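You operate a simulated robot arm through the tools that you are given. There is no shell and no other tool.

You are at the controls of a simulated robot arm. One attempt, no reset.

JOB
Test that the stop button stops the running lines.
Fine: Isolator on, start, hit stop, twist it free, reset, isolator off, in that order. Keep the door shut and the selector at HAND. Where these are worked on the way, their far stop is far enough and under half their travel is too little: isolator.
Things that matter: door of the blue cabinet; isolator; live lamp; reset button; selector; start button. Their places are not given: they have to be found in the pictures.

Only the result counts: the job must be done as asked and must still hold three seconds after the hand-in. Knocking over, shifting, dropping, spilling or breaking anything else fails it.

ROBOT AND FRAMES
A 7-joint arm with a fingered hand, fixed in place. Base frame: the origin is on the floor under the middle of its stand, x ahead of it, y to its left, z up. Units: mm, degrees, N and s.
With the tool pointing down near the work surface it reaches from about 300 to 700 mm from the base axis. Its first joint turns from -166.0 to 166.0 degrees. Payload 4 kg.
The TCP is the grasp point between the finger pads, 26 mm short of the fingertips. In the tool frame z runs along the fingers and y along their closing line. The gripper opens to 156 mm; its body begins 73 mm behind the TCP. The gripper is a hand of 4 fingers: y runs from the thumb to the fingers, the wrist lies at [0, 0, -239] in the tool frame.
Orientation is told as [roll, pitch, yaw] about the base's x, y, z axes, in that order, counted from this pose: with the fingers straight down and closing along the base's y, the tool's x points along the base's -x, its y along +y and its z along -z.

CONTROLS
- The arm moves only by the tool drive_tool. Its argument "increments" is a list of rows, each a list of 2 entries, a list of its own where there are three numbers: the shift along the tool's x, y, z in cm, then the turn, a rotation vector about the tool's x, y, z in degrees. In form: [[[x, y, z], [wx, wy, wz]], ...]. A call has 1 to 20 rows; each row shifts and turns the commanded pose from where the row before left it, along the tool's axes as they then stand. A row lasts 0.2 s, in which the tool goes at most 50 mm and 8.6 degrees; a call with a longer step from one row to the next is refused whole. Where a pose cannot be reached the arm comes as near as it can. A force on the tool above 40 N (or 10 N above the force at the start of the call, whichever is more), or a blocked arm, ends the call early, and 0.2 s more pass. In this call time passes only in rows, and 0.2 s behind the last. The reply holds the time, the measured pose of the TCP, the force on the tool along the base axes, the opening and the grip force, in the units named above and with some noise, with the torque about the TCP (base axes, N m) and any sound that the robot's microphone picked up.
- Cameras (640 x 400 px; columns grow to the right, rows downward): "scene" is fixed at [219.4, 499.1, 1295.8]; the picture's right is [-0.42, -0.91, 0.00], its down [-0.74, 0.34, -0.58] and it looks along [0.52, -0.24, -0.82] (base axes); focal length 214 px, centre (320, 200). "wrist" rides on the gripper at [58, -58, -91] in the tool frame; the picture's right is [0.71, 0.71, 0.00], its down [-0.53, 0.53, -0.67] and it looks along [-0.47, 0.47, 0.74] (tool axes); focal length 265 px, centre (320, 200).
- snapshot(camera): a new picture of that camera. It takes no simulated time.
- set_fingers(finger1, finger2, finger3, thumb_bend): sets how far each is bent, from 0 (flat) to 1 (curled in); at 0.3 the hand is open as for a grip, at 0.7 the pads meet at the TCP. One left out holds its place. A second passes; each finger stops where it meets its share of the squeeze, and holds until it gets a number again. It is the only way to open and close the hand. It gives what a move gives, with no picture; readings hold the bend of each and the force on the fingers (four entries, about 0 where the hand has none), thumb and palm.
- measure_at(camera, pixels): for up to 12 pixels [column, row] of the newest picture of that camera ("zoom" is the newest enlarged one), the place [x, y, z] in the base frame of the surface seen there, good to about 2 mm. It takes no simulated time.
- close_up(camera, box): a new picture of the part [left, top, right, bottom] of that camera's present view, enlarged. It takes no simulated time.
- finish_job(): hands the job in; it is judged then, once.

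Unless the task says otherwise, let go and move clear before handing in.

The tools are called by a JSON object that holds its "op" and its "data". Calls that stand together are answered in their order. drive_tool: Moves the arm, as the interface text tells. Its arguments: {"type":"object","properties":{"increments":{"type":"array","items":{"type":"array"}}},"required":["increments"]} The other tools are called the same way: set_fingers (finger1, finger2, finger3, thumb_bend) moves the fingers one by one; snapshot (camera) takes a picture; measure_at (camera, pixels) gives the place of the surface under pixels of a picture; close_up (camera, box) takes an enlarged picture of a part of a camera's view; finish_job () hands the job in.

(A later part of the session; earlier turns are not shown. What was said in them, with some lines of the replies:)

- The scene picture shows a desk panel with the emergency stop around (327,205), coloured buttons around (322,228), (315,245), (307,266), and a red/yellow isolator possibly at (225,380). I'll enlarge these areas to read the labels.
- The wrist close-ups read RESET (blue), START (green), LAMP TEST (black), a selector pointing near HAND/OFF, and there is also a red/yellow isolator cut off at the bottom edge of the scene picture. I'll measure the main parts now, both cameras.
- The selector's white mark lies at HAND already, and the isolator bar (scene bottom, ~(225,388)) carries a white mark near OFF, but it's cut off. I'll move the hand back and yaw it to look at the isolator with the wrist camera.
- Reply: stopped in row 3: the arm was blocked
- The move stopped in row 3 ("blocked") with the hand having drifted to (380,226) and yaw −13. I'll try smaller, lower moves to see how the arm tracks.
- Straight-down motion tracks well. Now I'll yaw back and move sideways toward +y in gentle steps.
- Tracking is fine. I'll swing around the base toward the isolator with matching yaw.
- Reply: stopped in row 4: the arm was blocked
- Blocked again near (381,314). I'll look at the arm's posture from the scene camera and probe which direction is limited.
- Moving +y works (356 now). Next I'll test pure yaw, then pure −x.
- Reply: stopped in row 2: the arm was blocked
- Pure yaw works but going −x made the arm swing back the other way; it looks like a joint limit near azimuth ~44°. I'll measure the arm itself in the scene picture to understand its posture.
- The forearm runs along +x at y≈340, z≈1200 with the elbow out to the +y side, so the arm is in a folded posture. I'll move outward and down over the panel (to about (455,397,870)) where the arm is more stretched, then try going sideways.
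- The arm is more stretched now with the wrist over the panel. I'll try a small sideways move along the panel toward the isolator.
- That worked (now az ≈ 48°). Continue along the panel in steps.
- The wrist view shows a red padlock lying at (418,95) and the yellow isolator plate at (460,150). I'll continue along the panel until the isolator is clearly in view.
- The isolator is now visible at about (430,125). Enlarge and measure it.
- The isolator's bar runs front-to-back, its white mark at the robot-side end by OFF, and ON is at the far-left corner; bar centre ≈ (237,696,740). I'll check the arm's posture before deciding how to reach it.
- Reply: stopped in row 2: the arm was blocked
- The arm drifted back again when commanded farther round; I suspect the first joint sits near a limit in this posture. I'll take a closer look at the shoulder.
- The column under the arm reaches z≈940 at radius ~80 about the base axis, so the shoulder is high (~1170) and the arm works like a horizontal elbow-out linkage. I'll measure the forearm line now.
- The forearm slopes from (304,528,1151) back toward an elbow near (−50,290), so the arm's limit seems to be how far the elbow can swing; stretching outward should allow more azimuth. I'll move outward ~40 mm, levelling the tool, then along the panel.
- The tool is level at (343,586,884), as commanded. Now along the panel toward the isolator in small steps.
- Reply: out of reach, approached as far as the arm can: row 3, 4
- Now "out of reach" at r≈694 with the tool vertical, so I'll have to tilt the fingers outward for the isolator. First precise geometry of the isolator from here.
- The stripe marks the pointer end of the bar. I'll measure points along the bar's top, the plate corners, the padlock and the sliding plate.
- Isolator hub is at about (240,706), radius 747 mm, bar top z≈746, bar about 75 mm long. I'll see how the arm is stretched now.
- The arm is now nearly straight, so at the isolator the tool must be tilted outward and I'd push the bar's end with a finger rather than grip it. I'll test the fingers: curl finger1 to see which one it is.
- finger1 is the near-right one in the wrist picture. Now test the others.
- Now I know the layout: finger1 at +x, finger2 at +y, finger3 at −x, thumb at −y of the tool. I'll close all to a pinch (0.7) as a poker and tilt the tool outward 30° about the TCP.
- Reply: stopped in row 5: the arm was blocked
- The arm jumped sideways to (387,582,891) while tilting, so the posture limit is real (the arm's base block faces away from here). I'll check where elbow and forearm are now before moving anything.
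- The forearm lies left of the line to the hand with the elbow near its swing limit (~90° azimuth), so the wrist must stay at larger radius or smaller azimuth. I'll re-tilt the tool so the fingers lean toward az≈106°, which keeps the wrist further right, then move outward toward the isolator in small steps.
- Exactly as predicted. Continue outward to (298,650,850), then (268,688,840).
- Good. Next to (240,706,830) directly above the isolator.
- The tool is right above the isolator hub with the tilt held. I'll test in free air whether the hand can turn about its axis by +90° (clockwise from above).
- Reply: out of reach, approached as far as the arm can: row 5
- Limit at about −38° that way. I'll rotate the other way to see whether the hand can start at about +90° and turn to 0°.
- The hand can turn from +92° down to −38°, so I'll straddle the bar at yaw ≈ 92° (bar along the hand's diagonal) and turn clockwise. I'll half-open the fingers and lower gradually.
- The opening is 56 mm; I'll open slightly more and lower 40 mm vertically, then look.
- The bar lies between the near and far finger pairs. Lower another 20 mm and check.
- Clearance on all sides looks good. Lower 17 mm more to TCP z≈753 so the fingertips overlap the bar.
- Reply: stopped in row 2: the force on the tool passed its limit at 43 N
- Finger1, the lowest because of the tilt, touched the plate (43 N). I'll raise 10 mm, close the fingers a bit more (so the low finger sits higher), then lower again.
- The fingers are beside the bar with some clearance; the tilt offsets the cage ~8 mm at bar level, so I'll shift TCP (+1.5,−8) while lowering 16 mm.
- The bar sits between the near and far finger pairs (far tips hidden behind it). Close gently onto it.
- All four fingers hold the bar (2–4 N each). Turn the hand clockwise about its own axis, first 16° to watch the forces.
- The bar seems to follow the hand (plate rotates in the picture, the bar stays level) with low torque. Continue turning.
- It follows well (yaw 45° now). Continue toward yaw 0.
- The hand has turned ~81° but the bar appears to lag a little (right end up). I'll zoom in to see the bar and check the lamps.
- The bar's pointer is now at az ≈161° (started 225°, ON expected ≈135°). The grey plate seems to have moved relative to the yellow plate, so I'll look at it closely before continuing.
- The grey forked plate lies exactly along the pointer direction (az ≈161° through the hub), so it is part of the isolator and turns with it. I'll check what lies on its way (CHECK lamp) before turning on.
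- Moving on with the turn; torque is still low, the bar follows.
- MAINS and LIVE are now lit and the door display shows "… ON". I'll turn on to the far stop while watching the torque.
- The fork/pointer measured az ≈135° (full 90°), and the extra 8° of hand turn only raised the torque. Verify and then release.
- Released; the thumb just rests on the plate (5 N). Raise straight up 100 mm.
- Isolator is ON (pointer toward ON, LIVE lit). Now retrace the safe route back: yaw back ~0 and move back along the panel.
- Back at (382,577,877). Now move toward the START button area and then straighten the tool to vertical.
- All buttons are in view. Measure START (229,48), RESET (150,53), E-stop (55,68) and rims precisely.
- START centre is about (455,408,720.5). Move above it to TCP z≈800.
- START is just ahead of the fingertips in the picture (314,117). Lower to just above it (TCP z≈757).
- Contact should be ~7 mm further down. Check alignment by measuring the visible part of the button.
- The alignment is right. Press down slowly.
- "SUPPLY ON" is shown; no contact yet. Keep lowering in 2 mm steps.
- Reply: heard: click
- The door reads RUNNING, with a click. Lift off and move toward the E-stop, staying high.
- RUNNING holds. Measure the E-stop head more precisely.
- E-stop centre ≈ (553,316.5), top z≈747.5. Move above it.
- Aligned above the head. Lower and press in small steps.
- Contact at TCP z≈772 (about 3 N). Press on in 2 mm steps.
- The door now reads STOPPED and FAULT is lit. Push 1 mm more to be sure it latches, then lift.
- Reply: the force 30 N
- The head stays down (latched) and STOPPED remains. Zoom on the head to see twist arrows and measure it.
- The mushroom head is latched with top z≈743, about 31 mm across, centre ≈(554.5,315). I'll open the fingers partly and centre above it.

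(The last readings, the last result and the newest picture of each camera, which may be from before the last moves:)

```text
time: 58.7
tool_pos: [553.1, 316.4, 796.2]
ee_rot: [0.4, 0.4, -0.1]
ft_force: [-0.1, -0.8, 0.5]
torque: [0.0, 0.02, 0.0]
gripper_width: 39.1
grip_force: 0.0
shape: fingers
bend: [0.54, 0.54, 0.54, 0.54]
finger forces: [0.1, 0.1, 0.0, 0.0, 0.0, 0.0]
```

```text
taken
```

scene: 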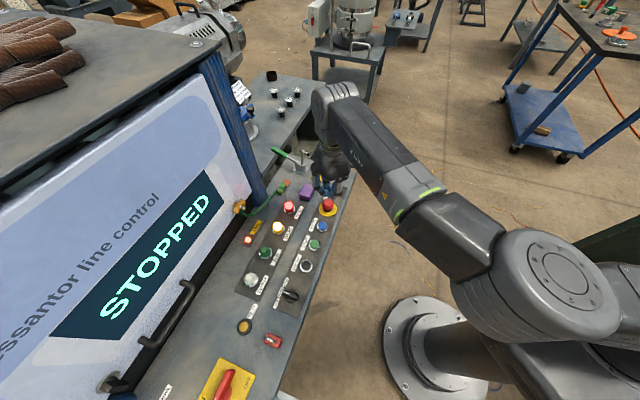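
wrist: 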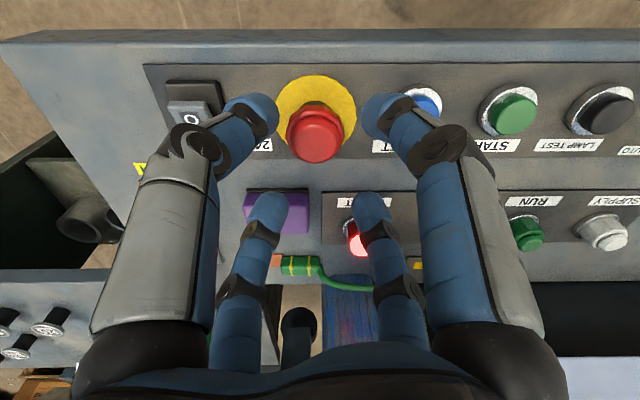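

Well centred. Lower to TCP z≈753 around the head.

{"op": "drive_tool", "data": {"increments": [[[-0.1, -0.1, 1.5], [0, 0, 0]], [[0, 0, 1.5], [0, 0, 0]], [[0, 0, 1.3], [0, 0, 0]]]}}

{"op": "snapshot", "data": {"camera": "wrist"}}

```text
time: 59.5
tool_pos: [554.4, 316.6, 751.0]
ee_rot: [0.5, 0.5, 0.0]
ft_force: [0.0, 0.3, 0.1]
torque: [-0.03, -0.04, 0.04]
gripper_width: 39.6
grip_force: 0.0
shape: fingers
bend: [0.54, 0.54, 0.54, 0.54]
finger forces: [0.0, 0.0, 0.1, 0.2, 0.0, 0.0]
```

```text
taken
```

wrist: 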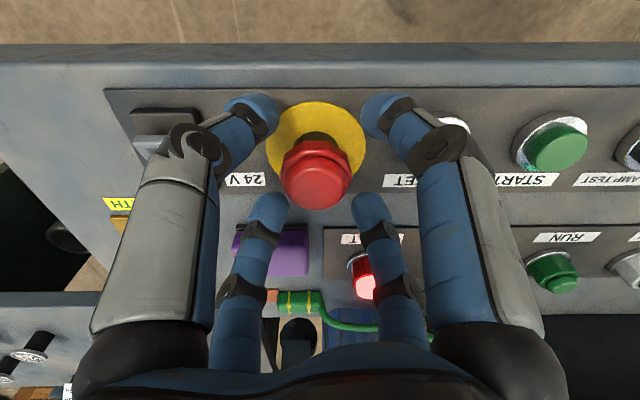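

The head is in the middle of the four fingers. Close onto it.

{"op": "set_fingers", "data": {"finger1": 0.68, "finger2": 0.68, "finger3": 0.68, "thumb_bend": 0.68}}

{"op": "snapshot", "data": {"camera": "wrist"}}

```text
time: 60.5
tool_pos: [555.1, 316.0, 752.0]
ee_rot: [0.4, 0.4, 0.0]
ft_force: [1.8, -1.0, -1.3]
torque: [-0.08, -0.09, 0.02]
gripper_width: 16.9
grip_force: 12.8
shape: fingers
bend: [0.63, 0.61, 0.6, 0.63]
finger forces: [4.4, 6.6, 6.9, 0.1, 8.4, 0.0]
```

```text
taken
```

wrist: 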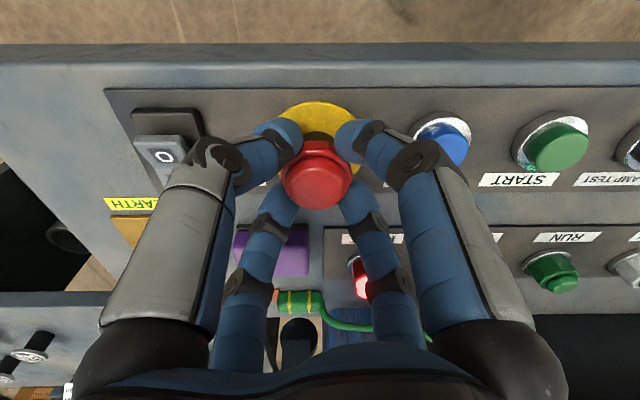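

Four fingers grip the head (4–8 N). Twist clockwise about the tool axis, 30° first.

{"op": "drive_tool", "data": {"increments": [[[0, 0, 0], [0, 0, 6]], [[0, 0, 0], [0, 0, 6]], [[0, 0, 0], [0, 0, 6]], [[0, 0, 0], [0, 0, 6]], [[0, 0, 0], [0, 0, 6]]]}}

{"op": "snapshot", "data": {"camera": "wrist"}}

```text
time: 61.7
tool_pos: [554.4, 318.0, 753.0]
ee_rot: [0.2, 0.6, -30.1]
ft_force: [3.5, 1.5, 2.7]
torque: [0.05, -0.14, 0.02]
gripper_width: 16.6
grip_force: 13.3
shape: fingers
bend: [0.63, 0.61, 0.6, 0.63]
finger forces: [4.5, 8.5, 6.9, 0.0, 7.3, 0.0]
```

```text
taken
```

wrist: 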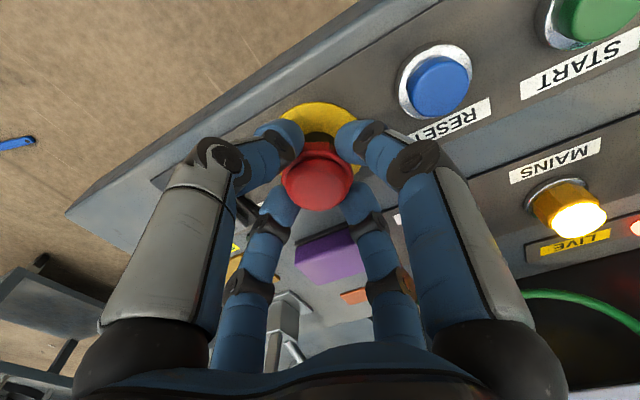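

Low torque so far. Continue clockwise another 30°.

{"op": "drive_tool", "data": {"increments": [[[0, 0, 0], [0, 0, 6]], [[0, 0, 0], [0, 0, 6]], [[0, 0, 0], [0, 0, 6]], [[0, 0, 0], [0, 0, 6]], [[0, 0, 0], [0, 0, 6]]]}}

{"op": "snapshot", "data": {"camera": "wrist"}}

{"op": "snapshot", "data": {"camera": "scene"}}

```text
time: 62.9
tool_pos: [553.3, 315.7, 752.9]
ee_rot: [-0.2, 0.6, -60.0]
ft_force: [3.8, 1.3, 1.2]
torque: [0.11, -0.12, 0.25]
gripper_width: 13.5
grip_force: 14.4
shape: fingers
bend: [0.63, 0.61, 0.61, 0.64]
finger forces: [6.6, 8.6, 6.3, 0.0, 7.3, 0.0]
```

```text
taken
```

wrist: 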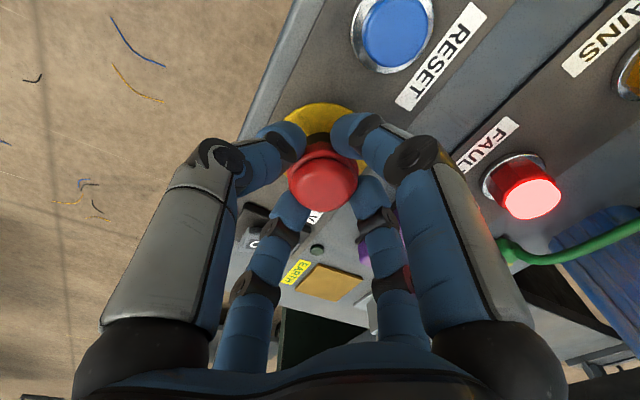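

```text
taken
```

scene: 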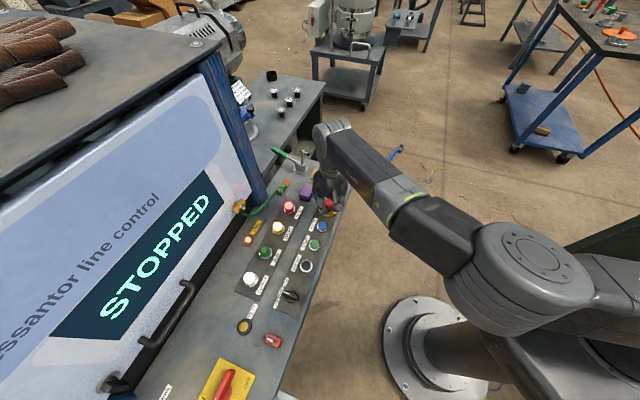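

Torque rose to 0.25 N·m (stop of the twist), and the SUPPLY lamp at (250,280) looks lit again. Zoom in to check lamps and head height.

{"op": "close_up", "data": {"camera": "scene", "box": [220, 170, 360, 300]}}

{"op": "measure_at", "data": {"camera": "wrist", "pixels": [[320, 185], [310, 180], [330, 195], [318, 200]]}}

```text
3.08 times, centred on (290, 235) of scene
```

zoom: 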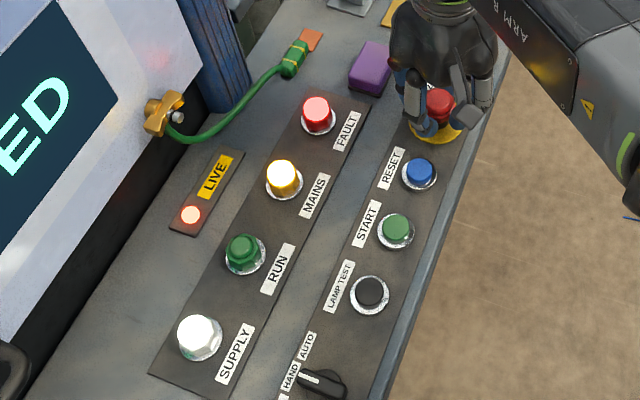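

```text
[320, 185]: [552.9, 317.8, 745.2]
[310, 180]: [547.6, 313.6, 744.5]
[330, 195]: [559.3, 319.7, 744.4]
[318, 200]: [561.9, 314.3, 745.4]
```

SUPPLY is lit again, so the stop appears released. Turn a few degrees more for certainty, then open and look.

{"op": "drive_tool", "data": {"increments": [[[0, 0, 0], [0, 0, 5]]]}}

{"op": "set_fingers", "data": {"finger1": 0.53, "finger2": 0.53, "finger3": 0.53, "thumb_bend": 0.53}}

{"op": "snapshot", "data": {"camera": "wrist"}}

{"op": "measure_at", "data": {"camera": "wrist", "pixels": [[320, 185], [310, 180], [330, 190], [318, 195]]}}

```text
time: 63.3
tool_pos: [552.5, 316.6, 752.4]
ee_rot: [-0.4, 0.7, -65.1]
ft_force: [-0.7, 0.9, 2.5]
torque: [0.05, 0.02, 0.23]
gripper_width: 12.3
grip_force: 13.2
shape: fingers
bend: [0.63, 0.61, 0.61, 0.64]
finger forces: [6.0, 8.0, 5.8, 0.0, 7.0, 0.0]
```

```text
time: 64.3
tool_pos: [553.7, 316.1, 752.0]
ee_rot: [-0.3, 0.6, -64.9]
ft_force: [1.0, -0.6, -0.2]
torque: [-0.02, 0.01, 0.0]
gripper_width: 41.8
grip_force: 0.0
shape: fingers
bend: [0.53, 0.53, 0.53, 0.53]
finger forces: [0.1, 0.0, 0.1, 0.1, 0.0, 0.0]
```

```text
taken
```

wrist: 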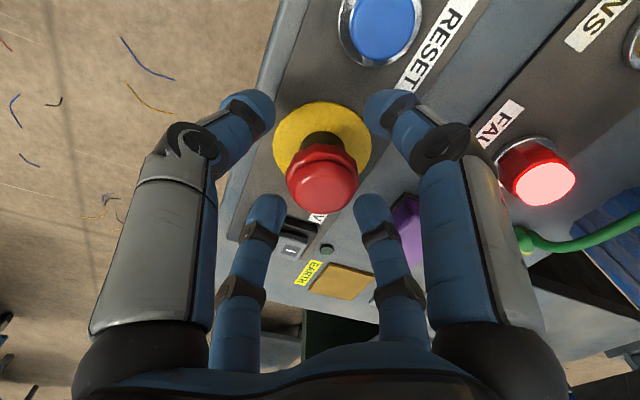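

```text
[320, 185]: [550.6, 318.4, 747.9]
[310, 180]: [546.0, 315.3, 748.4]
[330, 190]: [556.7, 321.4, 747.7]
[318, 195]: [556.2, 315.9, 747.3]
```

The head has popped up (z≈748). Lift straight up, then yaw back to 0 and close to the pinch for RESET.

{"op": "drive_tool", "data": {"increments": [[[0, 0, -1], [0, 0, 0]], [[0, 0, -2], [0, 0, 0]], [[0, 0, -2.5], [0, 0, 0]], [[0, 0, -2.5], [0, 0, 0]], [[0, 0, 0], [0, 0, -8]], [[0, 0, 0], [0, 0, -8]], [[0, 0, 0], [0, 0, -8]], [[0, 0, 0], [0, 0, -8]], [[0, 0, 0], [0, 0, -8]], [[0, 0, 0], [0, 0, -8]], [[0, 0, 0], [0, 0, -8]], [[0, 0, 0], [0, 0, -8]]]}}

{"op": "set_fingers", "data": {"finger1": 0.7, "finger2": 0.7, "finger3": 0.7, "thumb_bend": 0.7}}

{"op": "drive_tool", "data": {"increments": [[[1.2, 1.4, 0], [0, 0, 0]], [[1.2, 1.4, 0], [0, 0, 0]]]}}

{"op": "snapshot", "data": {"camera": "wrist"}}

{"op": "snapshot", "data": {"camera": "scene"}}

```text
time: 66.9
tool_pos: [554.8, 314.6, 833.2]
ee_rot: [0.3, 0.6, -1.0]
ft_force: [0.7, 0.2, 0.5]
torque: [-0.03, 0.0, -0.01]
gripper_width: 42.0
grip_force: 0.0
shape: fingers
bend: [0.53, 0.53, 0.53, 0.53]
finger forces: [0.0, 0.0, 0.0, 0.0, 0.1, 0.0]
```

```text
time: 67.9
tool_pos: [554.1, 316.0, 832.4]
ee_rot: [0.3, 0.5, -1.0]
ft_force: [-0.3, -0.4, 1.3]
torque: [0.0, 0.01, -0.02]
gripper_width: 0.0
grip_force: 0.0
shape: fingers
bend: [0.69, 0.69, 0.69, 0.69]
finger forces: [0.0, 0.0, 0.0, 0.1, 0.0, 0.0]
```

```text
time: 68.5
tool_pos: [531.4, 343.8, 834.2]
ee_rot: [0.4, 0.5, -1.0]
ft_force: [0.3, 0.4, -0.1]
torque: [-0.02, 0.0, 0.07]
gripper_width: 0.0
grip_force: 0.0
shape: fingers
bend: [0.69, 0.69, 0.69, 0.69]
finger forces: [0.0, 0.0, 0.1, 0.0, 0.0, 0.1]
```

```text
taken
```

wrist: 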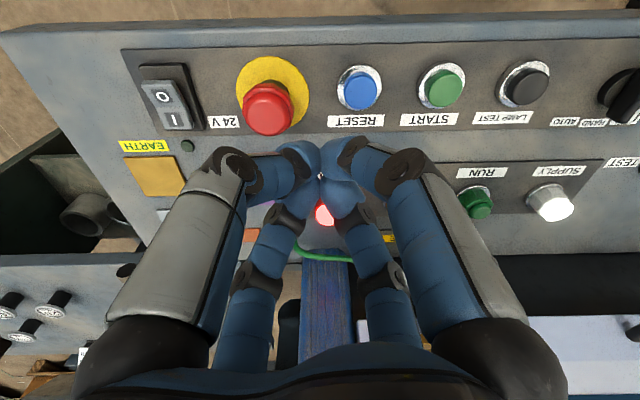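

```text
taken
```

scene: 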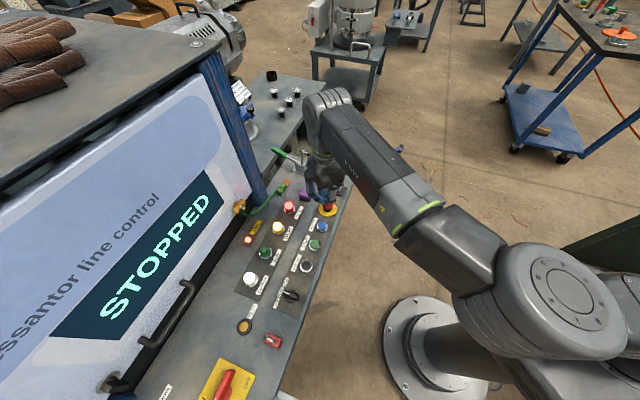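

Head up, FAULT still lit, waiting for reset. Measure RESET precisely.

{"op": "close_up", "data": {"camera": "wrist", "box": [320, 50, 410, 130]}}

{"op": "measure_at", "data": {"camera": "wrist", "pixels": [[361, 92], [348, 92], [375, 92], [361, 80], [361, 104], [343, 88], [381, 88], [361, 68]]}}

```text
5.00 times, centred on (365, 90) of wrist
```

zoom: 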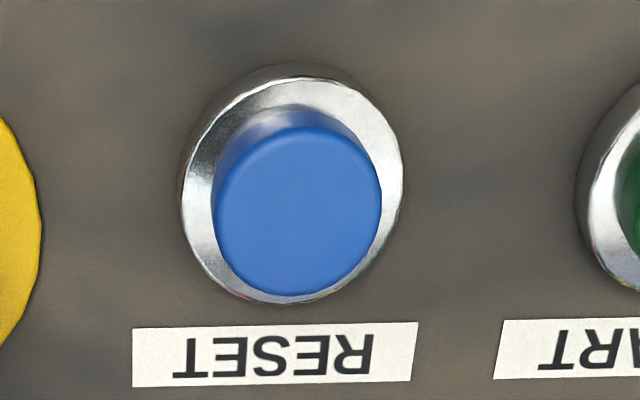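

```text
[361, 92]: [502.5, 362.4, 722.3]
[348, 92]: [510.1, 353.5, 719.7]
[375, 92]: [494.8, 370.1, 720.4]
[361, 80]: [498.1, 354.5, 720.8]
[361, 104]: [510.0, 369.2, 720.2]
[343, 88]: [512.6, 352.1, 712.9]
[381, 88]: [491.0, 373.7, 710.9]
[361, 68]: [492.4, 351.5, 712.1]
```

RESET centre ≈ (502.5,362), top z≈720.5. Move above it and lower.

{"op": "drive_tool", "data": {"increments": [[[1.46, 0.87, 0.8], [0, 0, 0]], [[1.46, 0.87, 1.2], [0, 0, -1]], [[0, 0, 1.8], [0, 0, 0]]]}}

{"op": "snapshot", "data": {"camera": "wrist"}}

```text
time: 69.3
tool_pos: [501.1, 362.6, 795.1]
ee_rot: [0.4, 0.5, 0.0]
ft_force: [0.0, 0.5, -0.7]
torque: [-0.01, -0.04, -0.02]
gripper_width: 0.0
grip_force: 0.1
shape: fingers
bend: [0.69, 0.69, 0.69, 0.69]
finger forces: [0.0, 0.0, 0.0, 0.0, 0.0, 0.0]
```

```text
taken
```

wrist: 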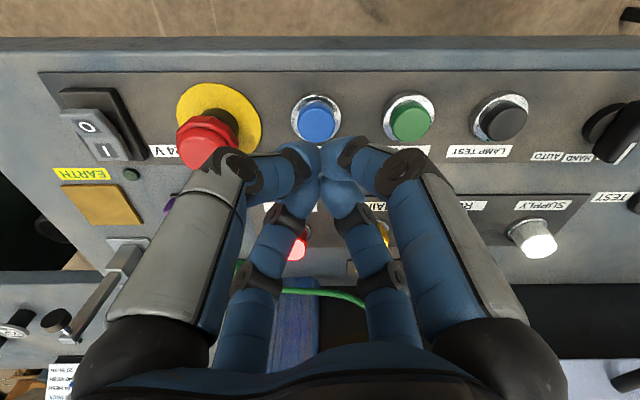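

Aligned on RESET. Lower to just above and then press in small steps.

{"op": "drive_tool", "data": {"increments": [[[-0.1, 0, 1.5], [0, 0, 0]], [[0, 0, 1.5], [0, 0, 0]], [[0, 0, 1.2], [0, 0, 0]], [[0, 0, 0.4], [0, 0, 0]]]}}

{"op": "drive_tool", "data": {"increments": [[[0, 0, 0.2], [0, 0, 0]], [[0, 0, 0.2], [0, 0, 0]], [[0, 0, 0.2], [0, 0, 0]]]}}

{"op": "snapshot", "data": {"camera": "scene"}}

```text
time: 70.3
tool_pos: [502.5, 362.7, 749.4]
ee_rot: [0.4, 0.6, -0.1]
ft_force: [0.5, 0.8, 0.4]
torque: [0.0, -0.01, 0.02]
gripper_width: 0.0
grip_force: 0.1
shape: fingers
bend: [0.69, 0.69, 0.69, 0.69]
finger forces: [0.1, 0.0, 0.0, 0.0, 0.1, 0.1]
```

```text
time: 71.1
tool_pos: [502.6, 363.4, 744.3]
ee_rot: [0.4, 0.4, 0.0]
ft_force: [0.4, 0.3, 1.9]
torque: [0.01, -0.01, 0.0]
gripper_width: 0.0
grip_force: 1.2
shape: fingers
bend: [0.69, 0.69, 0.69, 0.69]
finger forces: [0.0, 0.0, 2.9, 0.1, 0.0, 0.0]
heard: click
```

```text
taken
```

scene: 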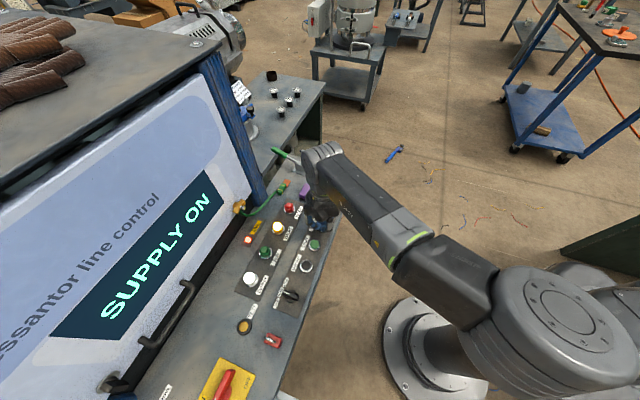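

Click, display "SUPPLY ON", FAULT off: reset done. Lift and go back to the waypoint (430,479,867).

{"op": "drive_tool", "data": {"increments": [[[0, 0, -0.5], [0, 0, 0]], [[0, 0, -2], [0, 0, 0]], [[0, 0, -2.5], [0, 0, 0]], [[0, 0, -2.5], [0, 0, 0]], [[0, 0, -2.5], [0, 0, 0]], [[1.45, 2.32, -0.4], [0, 0, 0]], [[1.45, 2.32, -0.4], [0, 0, 0]], [[1.45, 2.32, -0.4], [0, 0, 0]], [[1.45, 2.32, -0.4], [0, 0, 0]], [[1.45, 2.32, -0.4], [0, 0, 0]]]}}

{"op": "snapshot", "data": {"camera": "scene"}}

```text
time: 73.3
tool_pos: [430.0, 479.0, 866.1]
ee_rot: [0.4, 0.5, -0.1]
ft_force: [-0.2, -0.3, -0.8]
torque: [-0.01, 0.03, 0.0]
gripper_width: 0.0
grip_force: 0.0
shape: fingers
bend: [0.69, 0.69, 0.69, 0.69]
finger forces: [0.0, 0.0, 0.0, 0.0, 0.0, 0.1]
```

```text
taken
```

scene: 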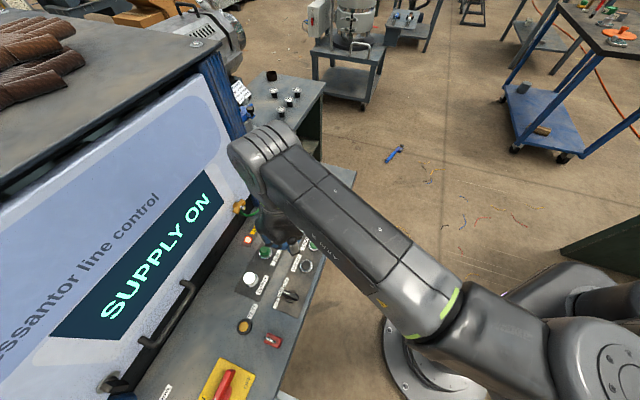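

SUPPLY ON holds. Tilt the tool again (21° toward az≈106°) and retrace to (382,577,877).

{"op": "drive_tool", "data": {"increments": [[[0, 0, 0], [-5.05, 1.45, 0]], [[0, 0, 0], [-5.05, 1.45, 0]], [[0, 0, 0], [-5.05, 1.45, 0]], [[0, 0, 0], [-5.05, 1.45, 0]]]}}

{"op": "drive_tool", "data": {"increments": [[[0.94, 1.9, 0.56], [0, 0, 0]], [[0.94, 1.9, 0.56], [0, 0, 0]], [[0.94, 1.9, 0.56], [0, 0, 0]], [[0.94, 1.9, 0.56], [0, 0, 0]], [[0.94, 1.9, 0.56], [0, 0, 0]]]}}

```text
time: 74.3
tool_pos: [430.3, 479.0, 865.0]
ee_rot: [20.8, 6.1, 1.1]
ft_force: [0.8, -0.2, -0.4]
torque: [-0.02, -0.02, -0.02]
gripper_width: 0.0
grip_force: 0.1
shape: fingers
bend: [0.69, 0.69, 0.69, 0.69]
finger forces: [0.0, 0.0, 0.0, 0.1, 0.0, 0.0]
```

```text
time: 75.5
tool_pos: [383.6, 577.4, 877.8]
ee_rot: [20.7, 6.1, 1.1]
ft_force: [-0.7, 0.1, -0.6]
torque: [-0.02, 0.01, -0.01]
gripper_width: 0.0
grip_force: 0.1
shape: fingers
bend: [0.69, 0.69, 0.69, 0.69]
finger forces: [0.1, 0.1, 0.0, 0.0, 0.1, 0.0]
```

Continue the known outer route to above the isolator.

{"op": "drive_tool", "data": {"increments": [[[1.8, 0.96, 1.0], [0, 0, 0]], [[1.8, 0.96, 1.0], [0, 0, 0]], [[1.8, 0.96, 1.0], [0, 0, 0]], [[1.37, 1.4, 1.0], [0, 0, 0]], [[1.37, 1.4, 1.0], [0, 0, 0]]]}}

{"op": "drive_tool", "data": {"increments": [[[1.4, 1.59, 1.0], [0, 0, 0]], [[1.4, 1.59, 1.0], [0, 0, 0]], [[1.3, 0.6, 0.6], [0, 0, 0]], [[1.3, 0.5, 0.6], [0, 0, 0]]]}}

{"op": "snapshot", "data": {"camera": "wrist"}}

```text
time: 76.7
tool_pos: [299.8, 646.5, 861.7]
ee_rot: [20.7, 6.1, 0.9]
ft_force: [-0.6, 0.1, 0.4]
torque: [0.03, -0.01, 0.04]
gripper_width: 0.0
grip_force: 0.1
shape: fingers
bend: [0.69, 0.69, 0.69, 0.69]
finger forces: [0.0, 0.0, 0.1, 0.1, 0.0, 0.0]
```

```text
time: 77.7
tool_pos: [243.0, 695.6, 851.6]
ee_rot: [20.7, 6.1, 0.9]
ft_force: [0.2, 0.9, -0.5]
torque: [-0.02, 0.01, 0.02]
gripper_width: 0.2
grip_force: 0.0
shape: fingers
bend: [0.69, 0.69, 0.69, 0.69]
finger forces: [0.1, 0.1, 0.0, 0.0, 0.0, 0.1]
```

```text
taken
```

wrist: 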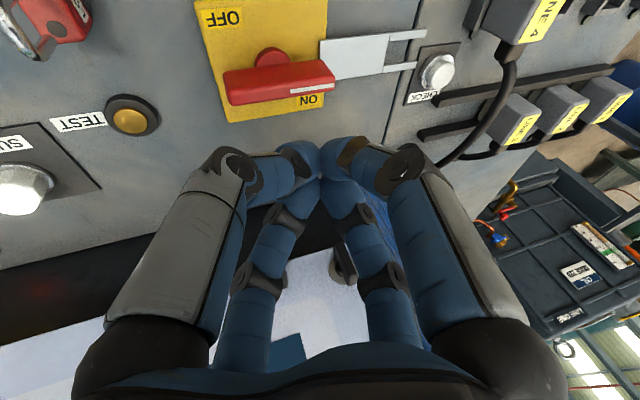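

Directly above: bar lies along the panel with its pointer at ON. Half-open and lower vertically 80 mm.

{"op": "set_fingers", "data": {"finger1": 0.54, "finger2": 0.54, "finger3": 0.54, "thumb_bend": 0.54}}

{"op": "drive_tool", "data": {"increments": [[[-0.19, -0.61, 1.9], [0, 0, 0]], [[-0.19, -0.61, 1.9], [0, 0, 0]], [[-0.19, -0.61, 1.9], [0, 0, 0]], [[-0.19, -0.61, 1.7], [0, 0, 0]]]}}

{"op": "snapshot", "data": {"camera": "wrist"}}

```text
time: 78.7
tool_pos: [242.6, 695.9, 851.4]
ee_rot: [20.7, 6.1, 1.0]
ft_force: [-0.5, 0.3, -0.1]
torque: [0.0, 0.0, 0.0]
gripper_width: 39.0
grip_force: 0.1
shape: fingers
bend: [0.54, 0.54, 0.54, 0.54]
finger forces: [0.0, 0.1, 0.0, 0.0, 0.1, 0.0]
```

```text
time: 79.7
tool_pos: [241.1, 698.9, 771.4]
ee_rot: [20.8, 6.1, 1.0]
ft_force: [0.7, 0.6, 0.1]
torque: [0.03, 0.03, -0.01]
gripper_width: 38.8
grip_force: 0.1
shape: fingers
bend: [0.54, 0.54, 0.54, 0.54]
finger forces: [0.0, 0.1, 0.0, 0.1, 0.0, 0.0]
```

```text
taken
```

wrist: 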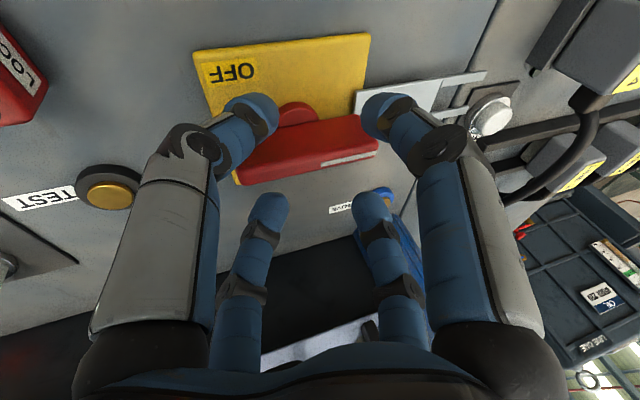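

The bar lies between the finger pairs. Lower another 18 mm gently.

{"op": "drive_tool", "data": {"increments": [[[-0.15, -0.29, 0.9], [0, 0, 0]], [[-0.15, -0.29, 0.85], [0, 0, 0]]]}}

{"op": "snapshot", "data": {"camera": "wrist"}}

```text
time: 80.3
tool_pos: [241.0, 701.0, 753.9]
ee_rot: [20.7, 6.1, 1.0]
ft_force: [-0.1, 0.4, 0.1]
torque: [0.02, 0.01, 0.0]
gripper_width: 39.2
grip_force: 0.0
shape: fingers
bend: [0.54, 0.54, 0.54, 0.54]
finger forces: [0.0, 0.0, 0.1, 0.0, 0.0, 0.0]
```

```text
taken
```

wrist: 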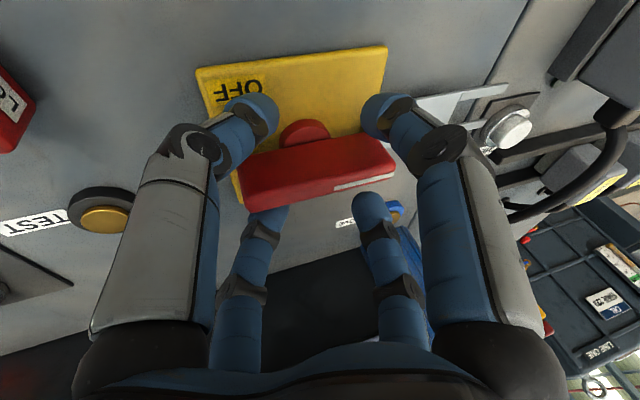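

Good placement. Close the fingers on the bar.

{"op": "set_fingers", "data": {"finger1": 0.68, "finger2": 0.68, "finger3": 0.68, "thumb_bend": 0.68}}

{"op": "snapshot", "data": {"camera": "wrist"}}

```text
time: 81.3
tool_pos: [241.6, 700.0, 753.8]
ee_rot: [20.7, 6.2, 1.0]
ft_force: [-1.1, -0.7, -1.7]
torque: [-0.04, 0.01, 0.02]
gripper_width: 8.9
grip_force: 5.3
shape: fingers
bend: [0.65, 0.64, 0.65, 0.65]
finger forces: [2.2, 2.6, 2.5, 0.1, 3.8, 0.0]
```

```text
taken
```

wrist: 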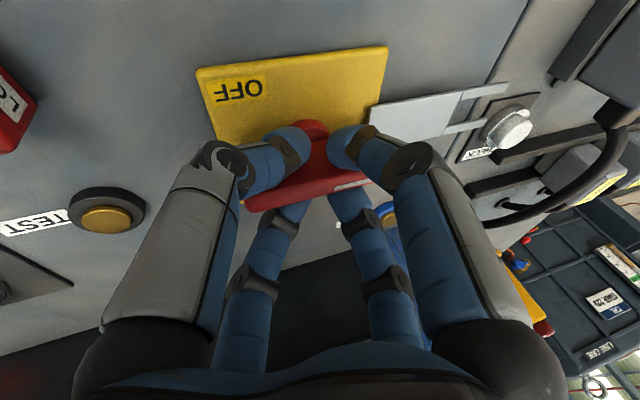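

All four fingers grip it. Turn counter-clockwise (toward OFF), first 30°.

{"op": "drive_tool", "data": {"increments": [[[0, 0, 0], [0, 0, -6]], [[0, 0, 0], [0, 0, -6]], [[0, 0, 0], [0, 0, -6]], [[0, 0, 0], [0, 0, -6]], [[0, 0, 0], [0, 0, -6]]]}}

{"op": "snapshot", "data": {"camera": "wrist"}}

```text
time: 82.5
tool_pos: [241.5, 700.7, 753.0]
ee_rot: [21.1, -4.7, 29.2]
ft_force: [-7.1, -6.7, -1.5]
torque: [-0.21, 0.31, 0.03]
gripper_width: 8.6
grip_force: 9.5
shape: fingers
bend: [0.65, 0.65, 0.65, 0.65]
finger forces: [4.7, 2.8, 2.6, 0.0, 8.8, 0.0]
```

```text
taken
```

wrist: 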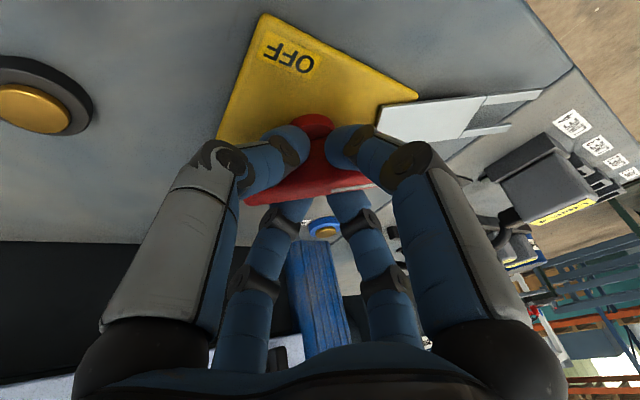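

The bar follows; a slight side force toward the robot side, so I'll shift ~2 mm back and continue turning.

{"op": "drive_tool", "data": {"increments": [[[0.2, -0.05, 0], [0, 0, -6]], [[0, 0, 0], [0, 0, -6]], [[0, 0, 0], [0, 0, -6]], [[0, 0, 0], [0, 0, -6]], [[0, 0, 0], [0, 0, -6]]]}}

{"op": "snapshot", "data": {"camera": "wrist"}}

```text
time: 83.7
tool_pos: [241.3, 698.0, 754.0]
ee_rot: [15.9, -14.6, 57.9]
ft_force: [0.8, -1.6, -2.3]
torque: [-0.16, 0.12, -0.05]
gripper_width: 7.7
grip_force: 8.4
shape: fingers
bend: [0.66, 0.65, 0.65, 0.65]
finger forces: [3.5, 3.8, 3.7, 0.1, 5.9, 0.1]
```

```text
taken
```

wrist: 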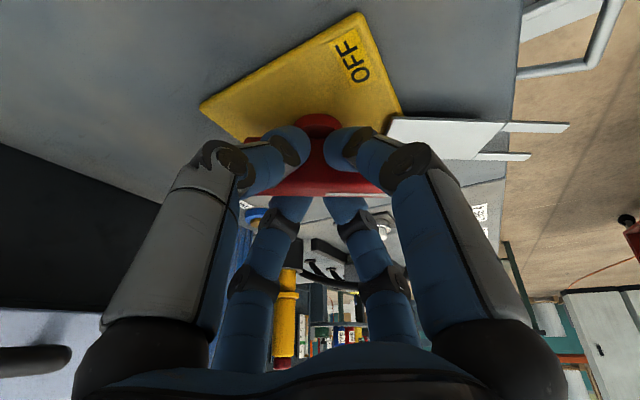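

Following well at yaw 58°. Continue 30° more.

{"op": "drive_tool", "data": {"increments": [[[0, 0, 0], [0, 0, -6]], [[0, 0, 0], [0, 0, -6]], [[0, 0, 0], [0, 0, -6]], [[0, 0, 0], [0, 0, -6]], [[0, 0, 0], [0, 0, -6]]]}}

{"op": "snapshot", "data": {"camera": "wrist"}}

{"op": "snapshot", "data": {"camera": "scene"}}

```text
time: 84.9
tool_pos: [240.7, 696.9, 754.8]
ee_rot: [6.6, -20.6, 88.7]
ft_force: [4.3, -4.0, -1.5]
torque: [-0.24, -0.04, -0.09]
gripper_width: 7.4
grip_force: 8.1
shape: fingers
bend: [0.66, 0.66, 0.65, 0.65]
finger forces: [4.8, 2.8, 2.6, 0.1, 5.9, 0.0]
```

```text
taken
```

wrist: 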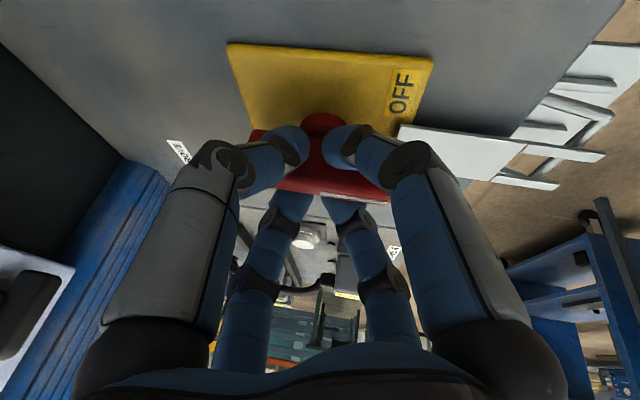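

```text
taken
```

scene: 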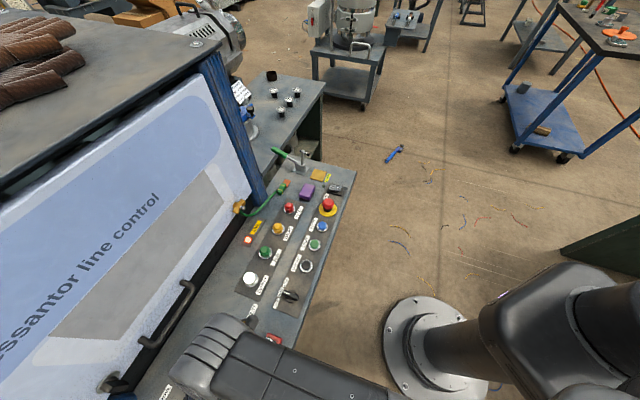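

The display and MAINS are off; the LIVE lamp needs a check. Measure the fork direction and zoom on the lamps.

{"op": "measure_at", "data": {"camera": "wrist", "pixels": [[402, 130], [398, 150], [525, 150], [480, 185], [600, 155], [555, 187], [360, 195], [300, 185], [285, 180]]}}

{"op": "close_up", "data": {"camera": "scene", "box": [220, 170, 360, 300]}}

```text
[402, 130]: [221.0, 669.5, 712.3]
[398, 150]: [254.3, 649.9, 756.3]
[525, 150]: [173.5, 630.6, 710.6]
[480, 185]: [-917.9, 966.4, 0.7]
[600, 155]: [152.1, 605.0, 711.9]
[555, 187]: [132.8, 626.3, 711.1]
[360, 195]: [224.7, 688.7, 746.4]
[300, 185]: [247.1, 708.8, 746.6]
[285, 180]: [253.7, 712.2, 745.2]
```

```text
3.08 times, centred on (290, 235) of scene
```

zoom: 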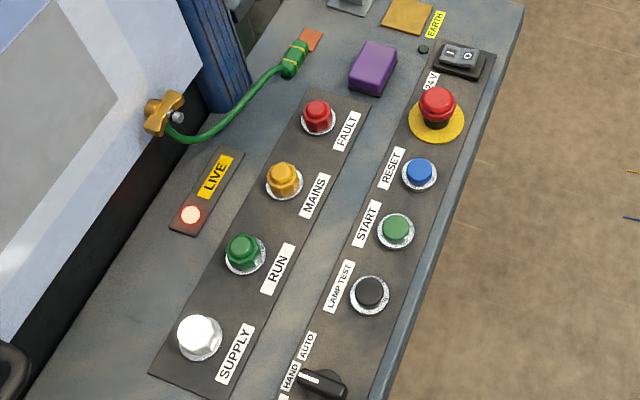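

Fork at az ≈223° (OFF is 225°); LIVE is still lit. Turn the last few degrees to the stop.

{"op": "drive_tool", "data": {"increments": [[[0, 0, 0], [0, 0, -5]], [[0, 0, 0], [0, 0, -5]], [[0, 0, 0], [0, 0, -4]]]}}

{"op": "snapshot", "data": {"camera": "wrist"}}

{"op": "close_up", "data": {"camera": "scene", "box": [220, 170, 360, 300]}}

```text
time: 85.7
tool_pos: [241.9, 697.1, 754.2]
ee_rot: [1.2, -21.4, 103.5]
ft_force: [7.1, -15.1, -3.3]
torque: [-0.54, -0.06, -0.55]
gripper_width: 8.1
grip_force: 16.8
shape: fingers
bend: [0.67, 0.65, 0.65, 0.65]
finger forces: [0.9, 6.3, 3.1, 0.0, 23.3, 0.1]
```

```text
taken
```

wrist: 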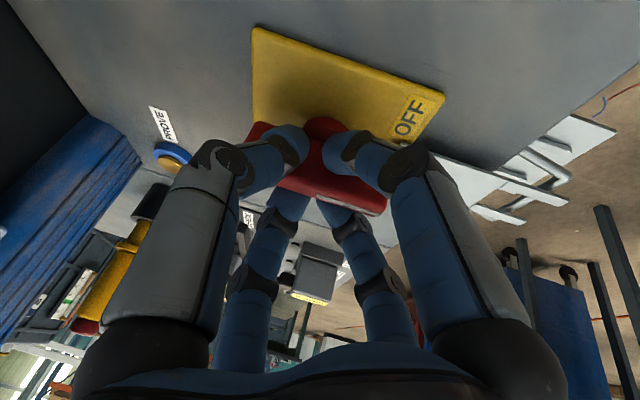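

```text
3.08 times, centred on (290, 235) of scene
```

zoom: 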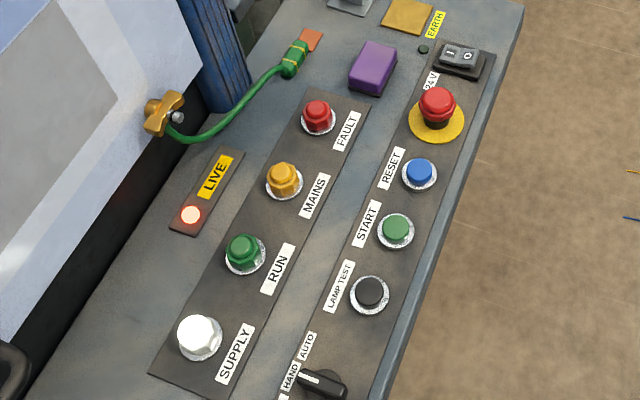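

Torque 0.55 N·m: the OFF stop is reached. Relax by turning back ~13°, then open and lift.

{"op": "drive_tool", "data": {"increments": [[[0, 0, 0], [0, 0, 5]], [[0, 0, 0], [0, 0, 4]], [[0, 0, 0], [0, 0, 3]]]}}

{"op": "set_fingers", "data": {"finger1": 0.54, "finger2": 0.54, "finger3": 0.54, "thumb_bend": 0.54}}

{"op": "snapshot", "data": {"camera": "wrist"}}

{"op": "close_up", "data": {"camera": "scene", "box": [220, 170, 360, 300]}}

```text
time: 86.5
tool_pos: [240.9, 698.8, 753.8]
ee_rot: [5.7, -20.9, 90.9]
ft_force: [6.6, -7.2, 1.0]
torque: [-0.29, -0.12, -0.13]
gripper_width: 6.7
grip_force: 9.3
shape: fingers
bend: [0.66, 0.66, 0.65, 0.65]
finger forces: [5.5, 2.5, 2.5, 0.0, 8.5, 0.0]
```

```text
time: 87.5
tool_pos: [240.6, 699.1, 754.4]
ee_rot: [5.7, -20.9, 90.7]
ft_force: [-0.6, 0.8, -0.4]
torque: [0.0, -0.01, -0.05]
gripper_width: 38.9
grip_force: 0.2
shape: fingers
bend: [0.54, 0.54, 0.54, 0.54]
finger forces: [0.1, 0.1, 0.0, 0.0, 0.0, 0.0]
```

```text
taken
```

wrist: 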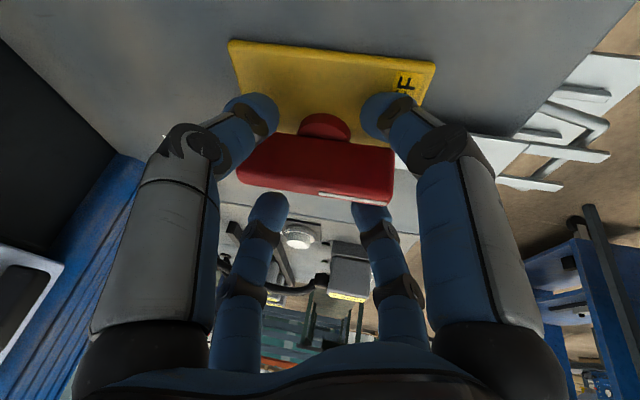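

```text
3.08 times, centred on (290, 235) of scene
```

zoom: 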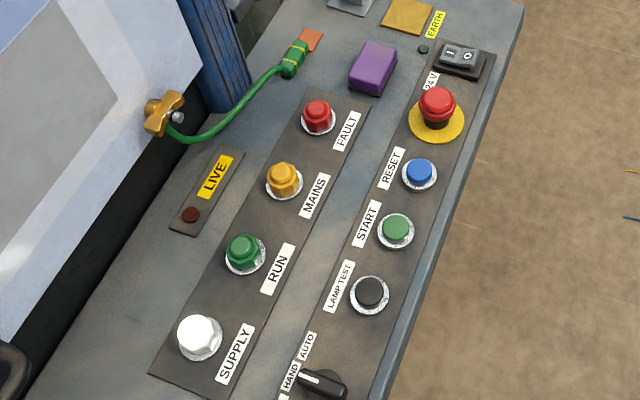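

LIVE is now dark. Lift straight up 95 mm.

{"op": "drive_tool", "data": {"increments": [[[-0.35, 0.08, -0.93], [0, 0, 0]], [[-0.71, 0.16, -1.86], [0, 0, 0]], [[-0.71, 0.16, -1.86], [0, 0, 0]], [[-0.71, 0.16, -1.86], [0, 0, 0]], [[-0.71, 0.16, -1.86], [0, 0, 0]]]}}

{"op": "snapshot", "data": {"camera": "wrist"}}

{"op": "snapshot", "data": {"camera": "scene"}}

```text
time: 88.7
tool_pos: [242.5, 698.6, 844.2]
ee_rot: [5.7, -20.8, 90.7]
ft_force: [-0.1, 0.4, 0.6]
torque: [-0.04, 0.0, -0.01]
gripper_width: 39.2
grip_force: 0.0
shape: fingers
bend: [0.54, 0.54, 0.54, 0.54]
finger forces: [0.0, 0.0, 0.1, 0.0, 0.0, 0.0]
```

```text
taken
```

wrist: 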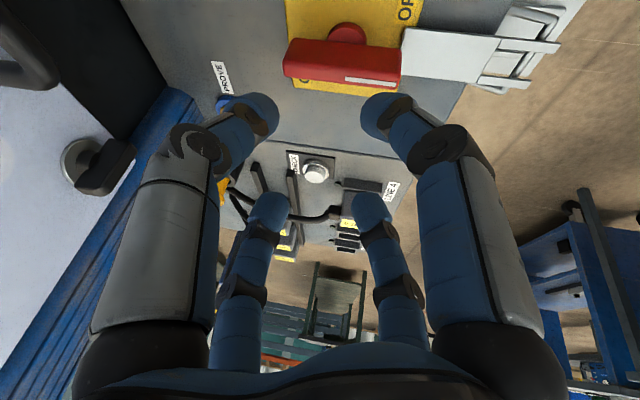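

```text
taken
```

scene: 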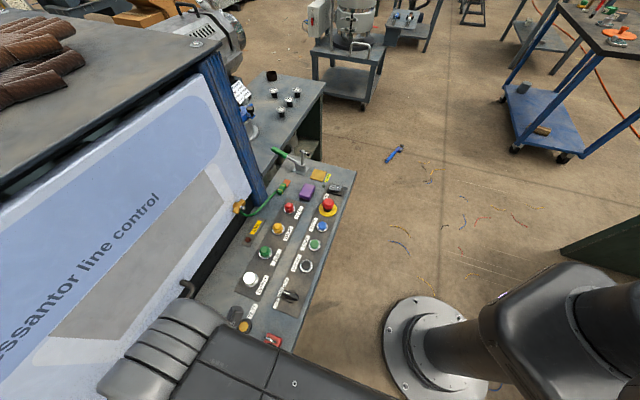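

The isolator looks back at OFF, all dark but SUPPLY. Verify its angle by measurement, then yaw back and move clear along the known route.

{"op": "measure_at", "data": {"camera": "wrist", "pixels": [[352, 79], [395, 84], [404, 40], [402, 75], [495, 40], [470, 80], [290, 50], [400, 60]]}}

{"op": "drive_tool", "data": {"increments": [[[0, 0, 0], [0, 0, 8]], [[0, 0, 0], [0, 0, 8]], [[0, 0, 0], [0, 0, 8]], [[0, 0, 0], [0, 0, 8]], [[0, 0, 0], [0, 0, 8]], [[0, 0, 0], [0, 0, 8]], [[0, 0, 0], [0, 0, 8]], [[0, 0, 0], [0, 0, 8]], [[0, 0, 0], [0, 0, 8]], [[0, 0, 0], [0, 0, 8]], [[0, 0, 0], [0, 0, 8]]]}}

```text
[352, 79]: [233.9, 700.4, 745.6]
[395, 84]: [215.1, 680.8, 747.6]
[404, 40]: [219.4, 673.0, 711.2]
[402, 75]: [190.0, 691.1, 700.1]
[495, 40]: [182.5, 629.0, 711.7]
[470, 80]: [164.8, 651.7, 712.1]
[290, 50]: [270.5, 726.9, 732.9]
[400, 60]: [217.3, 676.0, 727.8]
```

```text
time: 91.1
tool_pos: [242.2, 697.4, 843.6]
ee_rot: [21.0, 4.8, 4.7]
ft_force: [0.1, 0.5, 0.6]
torque: [-0.02, -0.01, 0.02]
gripper_width: 39.2
grip_force: 0.1
shape: fingers
bend: [0.54, 0.54, 0.54, 0.54]
finger forces: [0.0, 0.0, 0.0, 0.0, 0.0, 0.1]
```

The stripe direction is az ≈226°, i.e. fully OFF. Move clear along the known route.

{"op": "drive_tool", "data": {"increments": [[[-1.33, -0.5, -0.34], [0, 0, 0.8]], [[-1.33, -0.5, -0.34], [0, 0, 0.8]], [[-1.33, -1.6, -1.03], [0, 0, 0.8]], [[-1.33, -1.6, -1.03], [0, 0, 0]], [[-1.46, -1.5, -1.24], [0, 0, 0]], [[-1.46, -1.5, -1.24], [0, 0, 0]]]}}

{"op": "drive_tool", "data": {"increments": [[[-1.8, -0.71, -1.17], [0, 0, 0]], [[-1.8, -0.71, -1.17], [0, 0, 0]], [[-1.8, -0.71, -1.17], [0, 0, 0]], [[-0.94, -1.85, -0.9], [0, 0, 0]], [[-0.94, -1.85, -0.9], [0, 0, 0]], [[-0.94, -1.85, -0.9], [0, 0, 0]], [[-0.94, -1.85, -0.9], [0, 0, 0]]]}}

{"op": "snapshot", "data": {"camera": "wrist"}}

{"op": "snapshot", "data": {"camera": "scene"}}

```text
time: 92.5
tool_pos: [329.1, 618.8, 858.4]
ee_rot: [20.8, 5.5, 2.5]
ft_force: [-0.1, -0.5, -0.3]
torque: [-0.03, 0.02, 0.01]
gripper_width: 39.1
grip_force: 0.1
shape: fingers
bend: [0.54, 0.54, 0.54, 0.54]
finger forces: [0.0, 0.1, 0.0, 0.0, 0.0, 0.0]
```

```text
time: 94.1
tool_pos: [428.2, 508.1, 883.0]
ee_rot: [20.7, 5.7, 2.6]
ft_force: [0.1, 0.4, 0.5]
torque: [-0.03, 0.02, 0.02]
gripper_width: 39.2
grip_force: 0.1
shape: fingers
bend: [0.54, 0.54, 0.54, 0.54]
finger forces: [0.0, 0.0, 0.0, 0.0, 0.0, 0.0]
```

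```text
taken
```

wrist: 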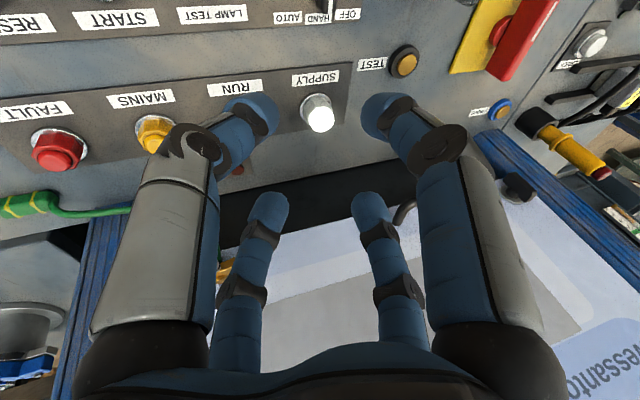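

```text
taken
```

scene: 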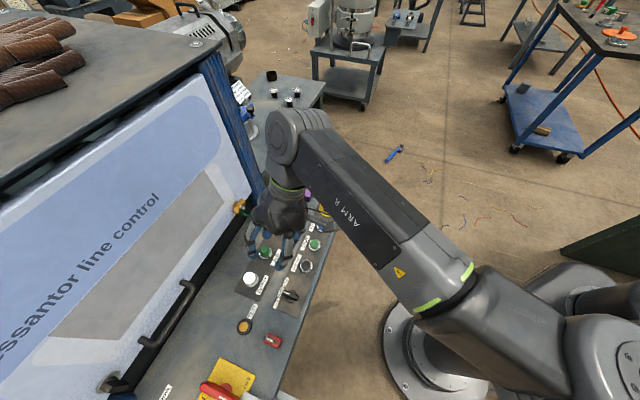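

The isolator is at OFF as at the start and the hand is clear. A last check of selector, padlock, door and lamps.

{"op": "close_up", "data": {"camera": "scene", "box": [180, 260, 320, 400]}}

{"op": "drive_tool", "data": {"increments": [[[-0.94, -1.85, -0.9], [2, -0.5, 0]], [[-0.94, -1.85, -1.2], [2, -0.5, 0]], [[-0.9, -1.85, -1.2], [2, -0.5, 0]], [[0, -1.0, -1.5], [0, 0, 0]]]}}

{"op": "close_up", "data": {"camera": "scene", "box": [180, 160, 380, 310]}}

```text
2.86 times, centred on (250, 330) of scene
```

zoom: 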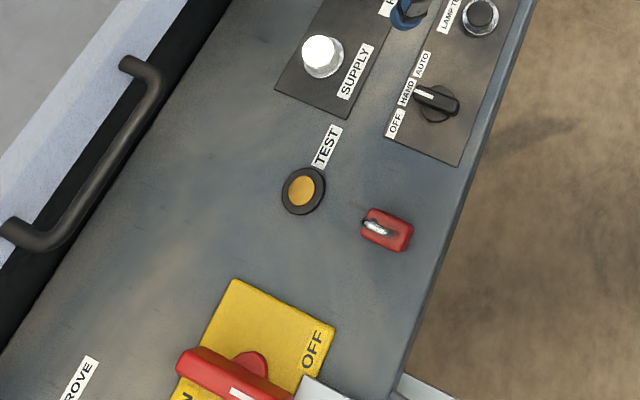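

```text
time: 95.1
tool_pos: [462.4, 432.1, 904.9]
ee_rot: [14.8, 4.2, 2.1]
ft_force: [0.7, 0.5, 0.1]
torque: [-0.01, 0.0, -0.03]
gripper_width: 39.4
grip_force: 0.2
shape: fingers
bend: [0.54, 0.54, 0.54, 0.54]
finger forces: [0.0, 0.1, 0.0, 0.0, 0.0, 0.0]
```

```text
2.67 times, centred on (280, 235) of scene
```

zoom: 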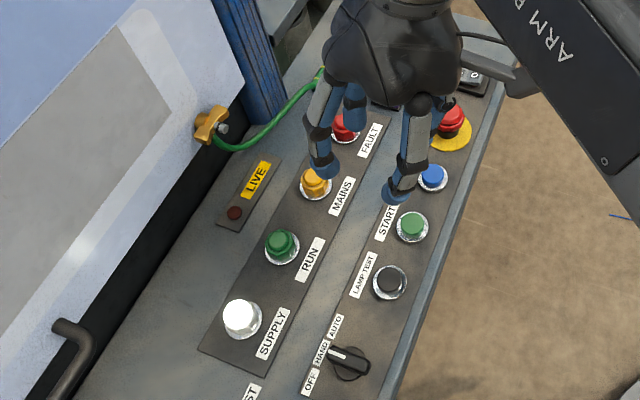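

The last pictures show the isolator at OFF, LIVE, MAINS, RUN and FAULT dark, the E-stop up, the selector at HAND and the door shut. The padlock is where it was and the hand is clear, about 200 mm above the panel. I'm handing the job in.

{"op": "finish_job", "data": {}}

```text
The job is handed in.
```

The stop button test is finished and handed in, and the stop button did stop the running lines. The hand-in reply only confirmed it was received.

| Step | What the panel showed |
|---|---|
| Isolator on, turned a full 90° to its far stop | MAINS and LIVE lit; door display read SUPPLY ON |
| Start pressed | Click; display read RUNNING |
| Stop hit | Display changed to STOPPED; FAULT lit; the head stayed latched down |
| Stop twisted free (clockwise) | The head came back up; SUPPLY lit again |
| Reset pressed | Click; FAULT went out; display read SUPPLY ON |
| Isolator off, turned back to its stop | Display and MAINS went out; LIVE went dark about two seconds later |

The door stayed shut and the selector stayed at HAND throughout. In the last pictures the padlock is where it started, the stop head is up, and the open hand is clear above the panel.

While I was lowering onto the isolator, one finger pressed its yellow plate at about 43 N before the arm stopped itself. I saw no damage or movement from it. The arm also swung about 120 mm off course once while tilting, without touching anything.
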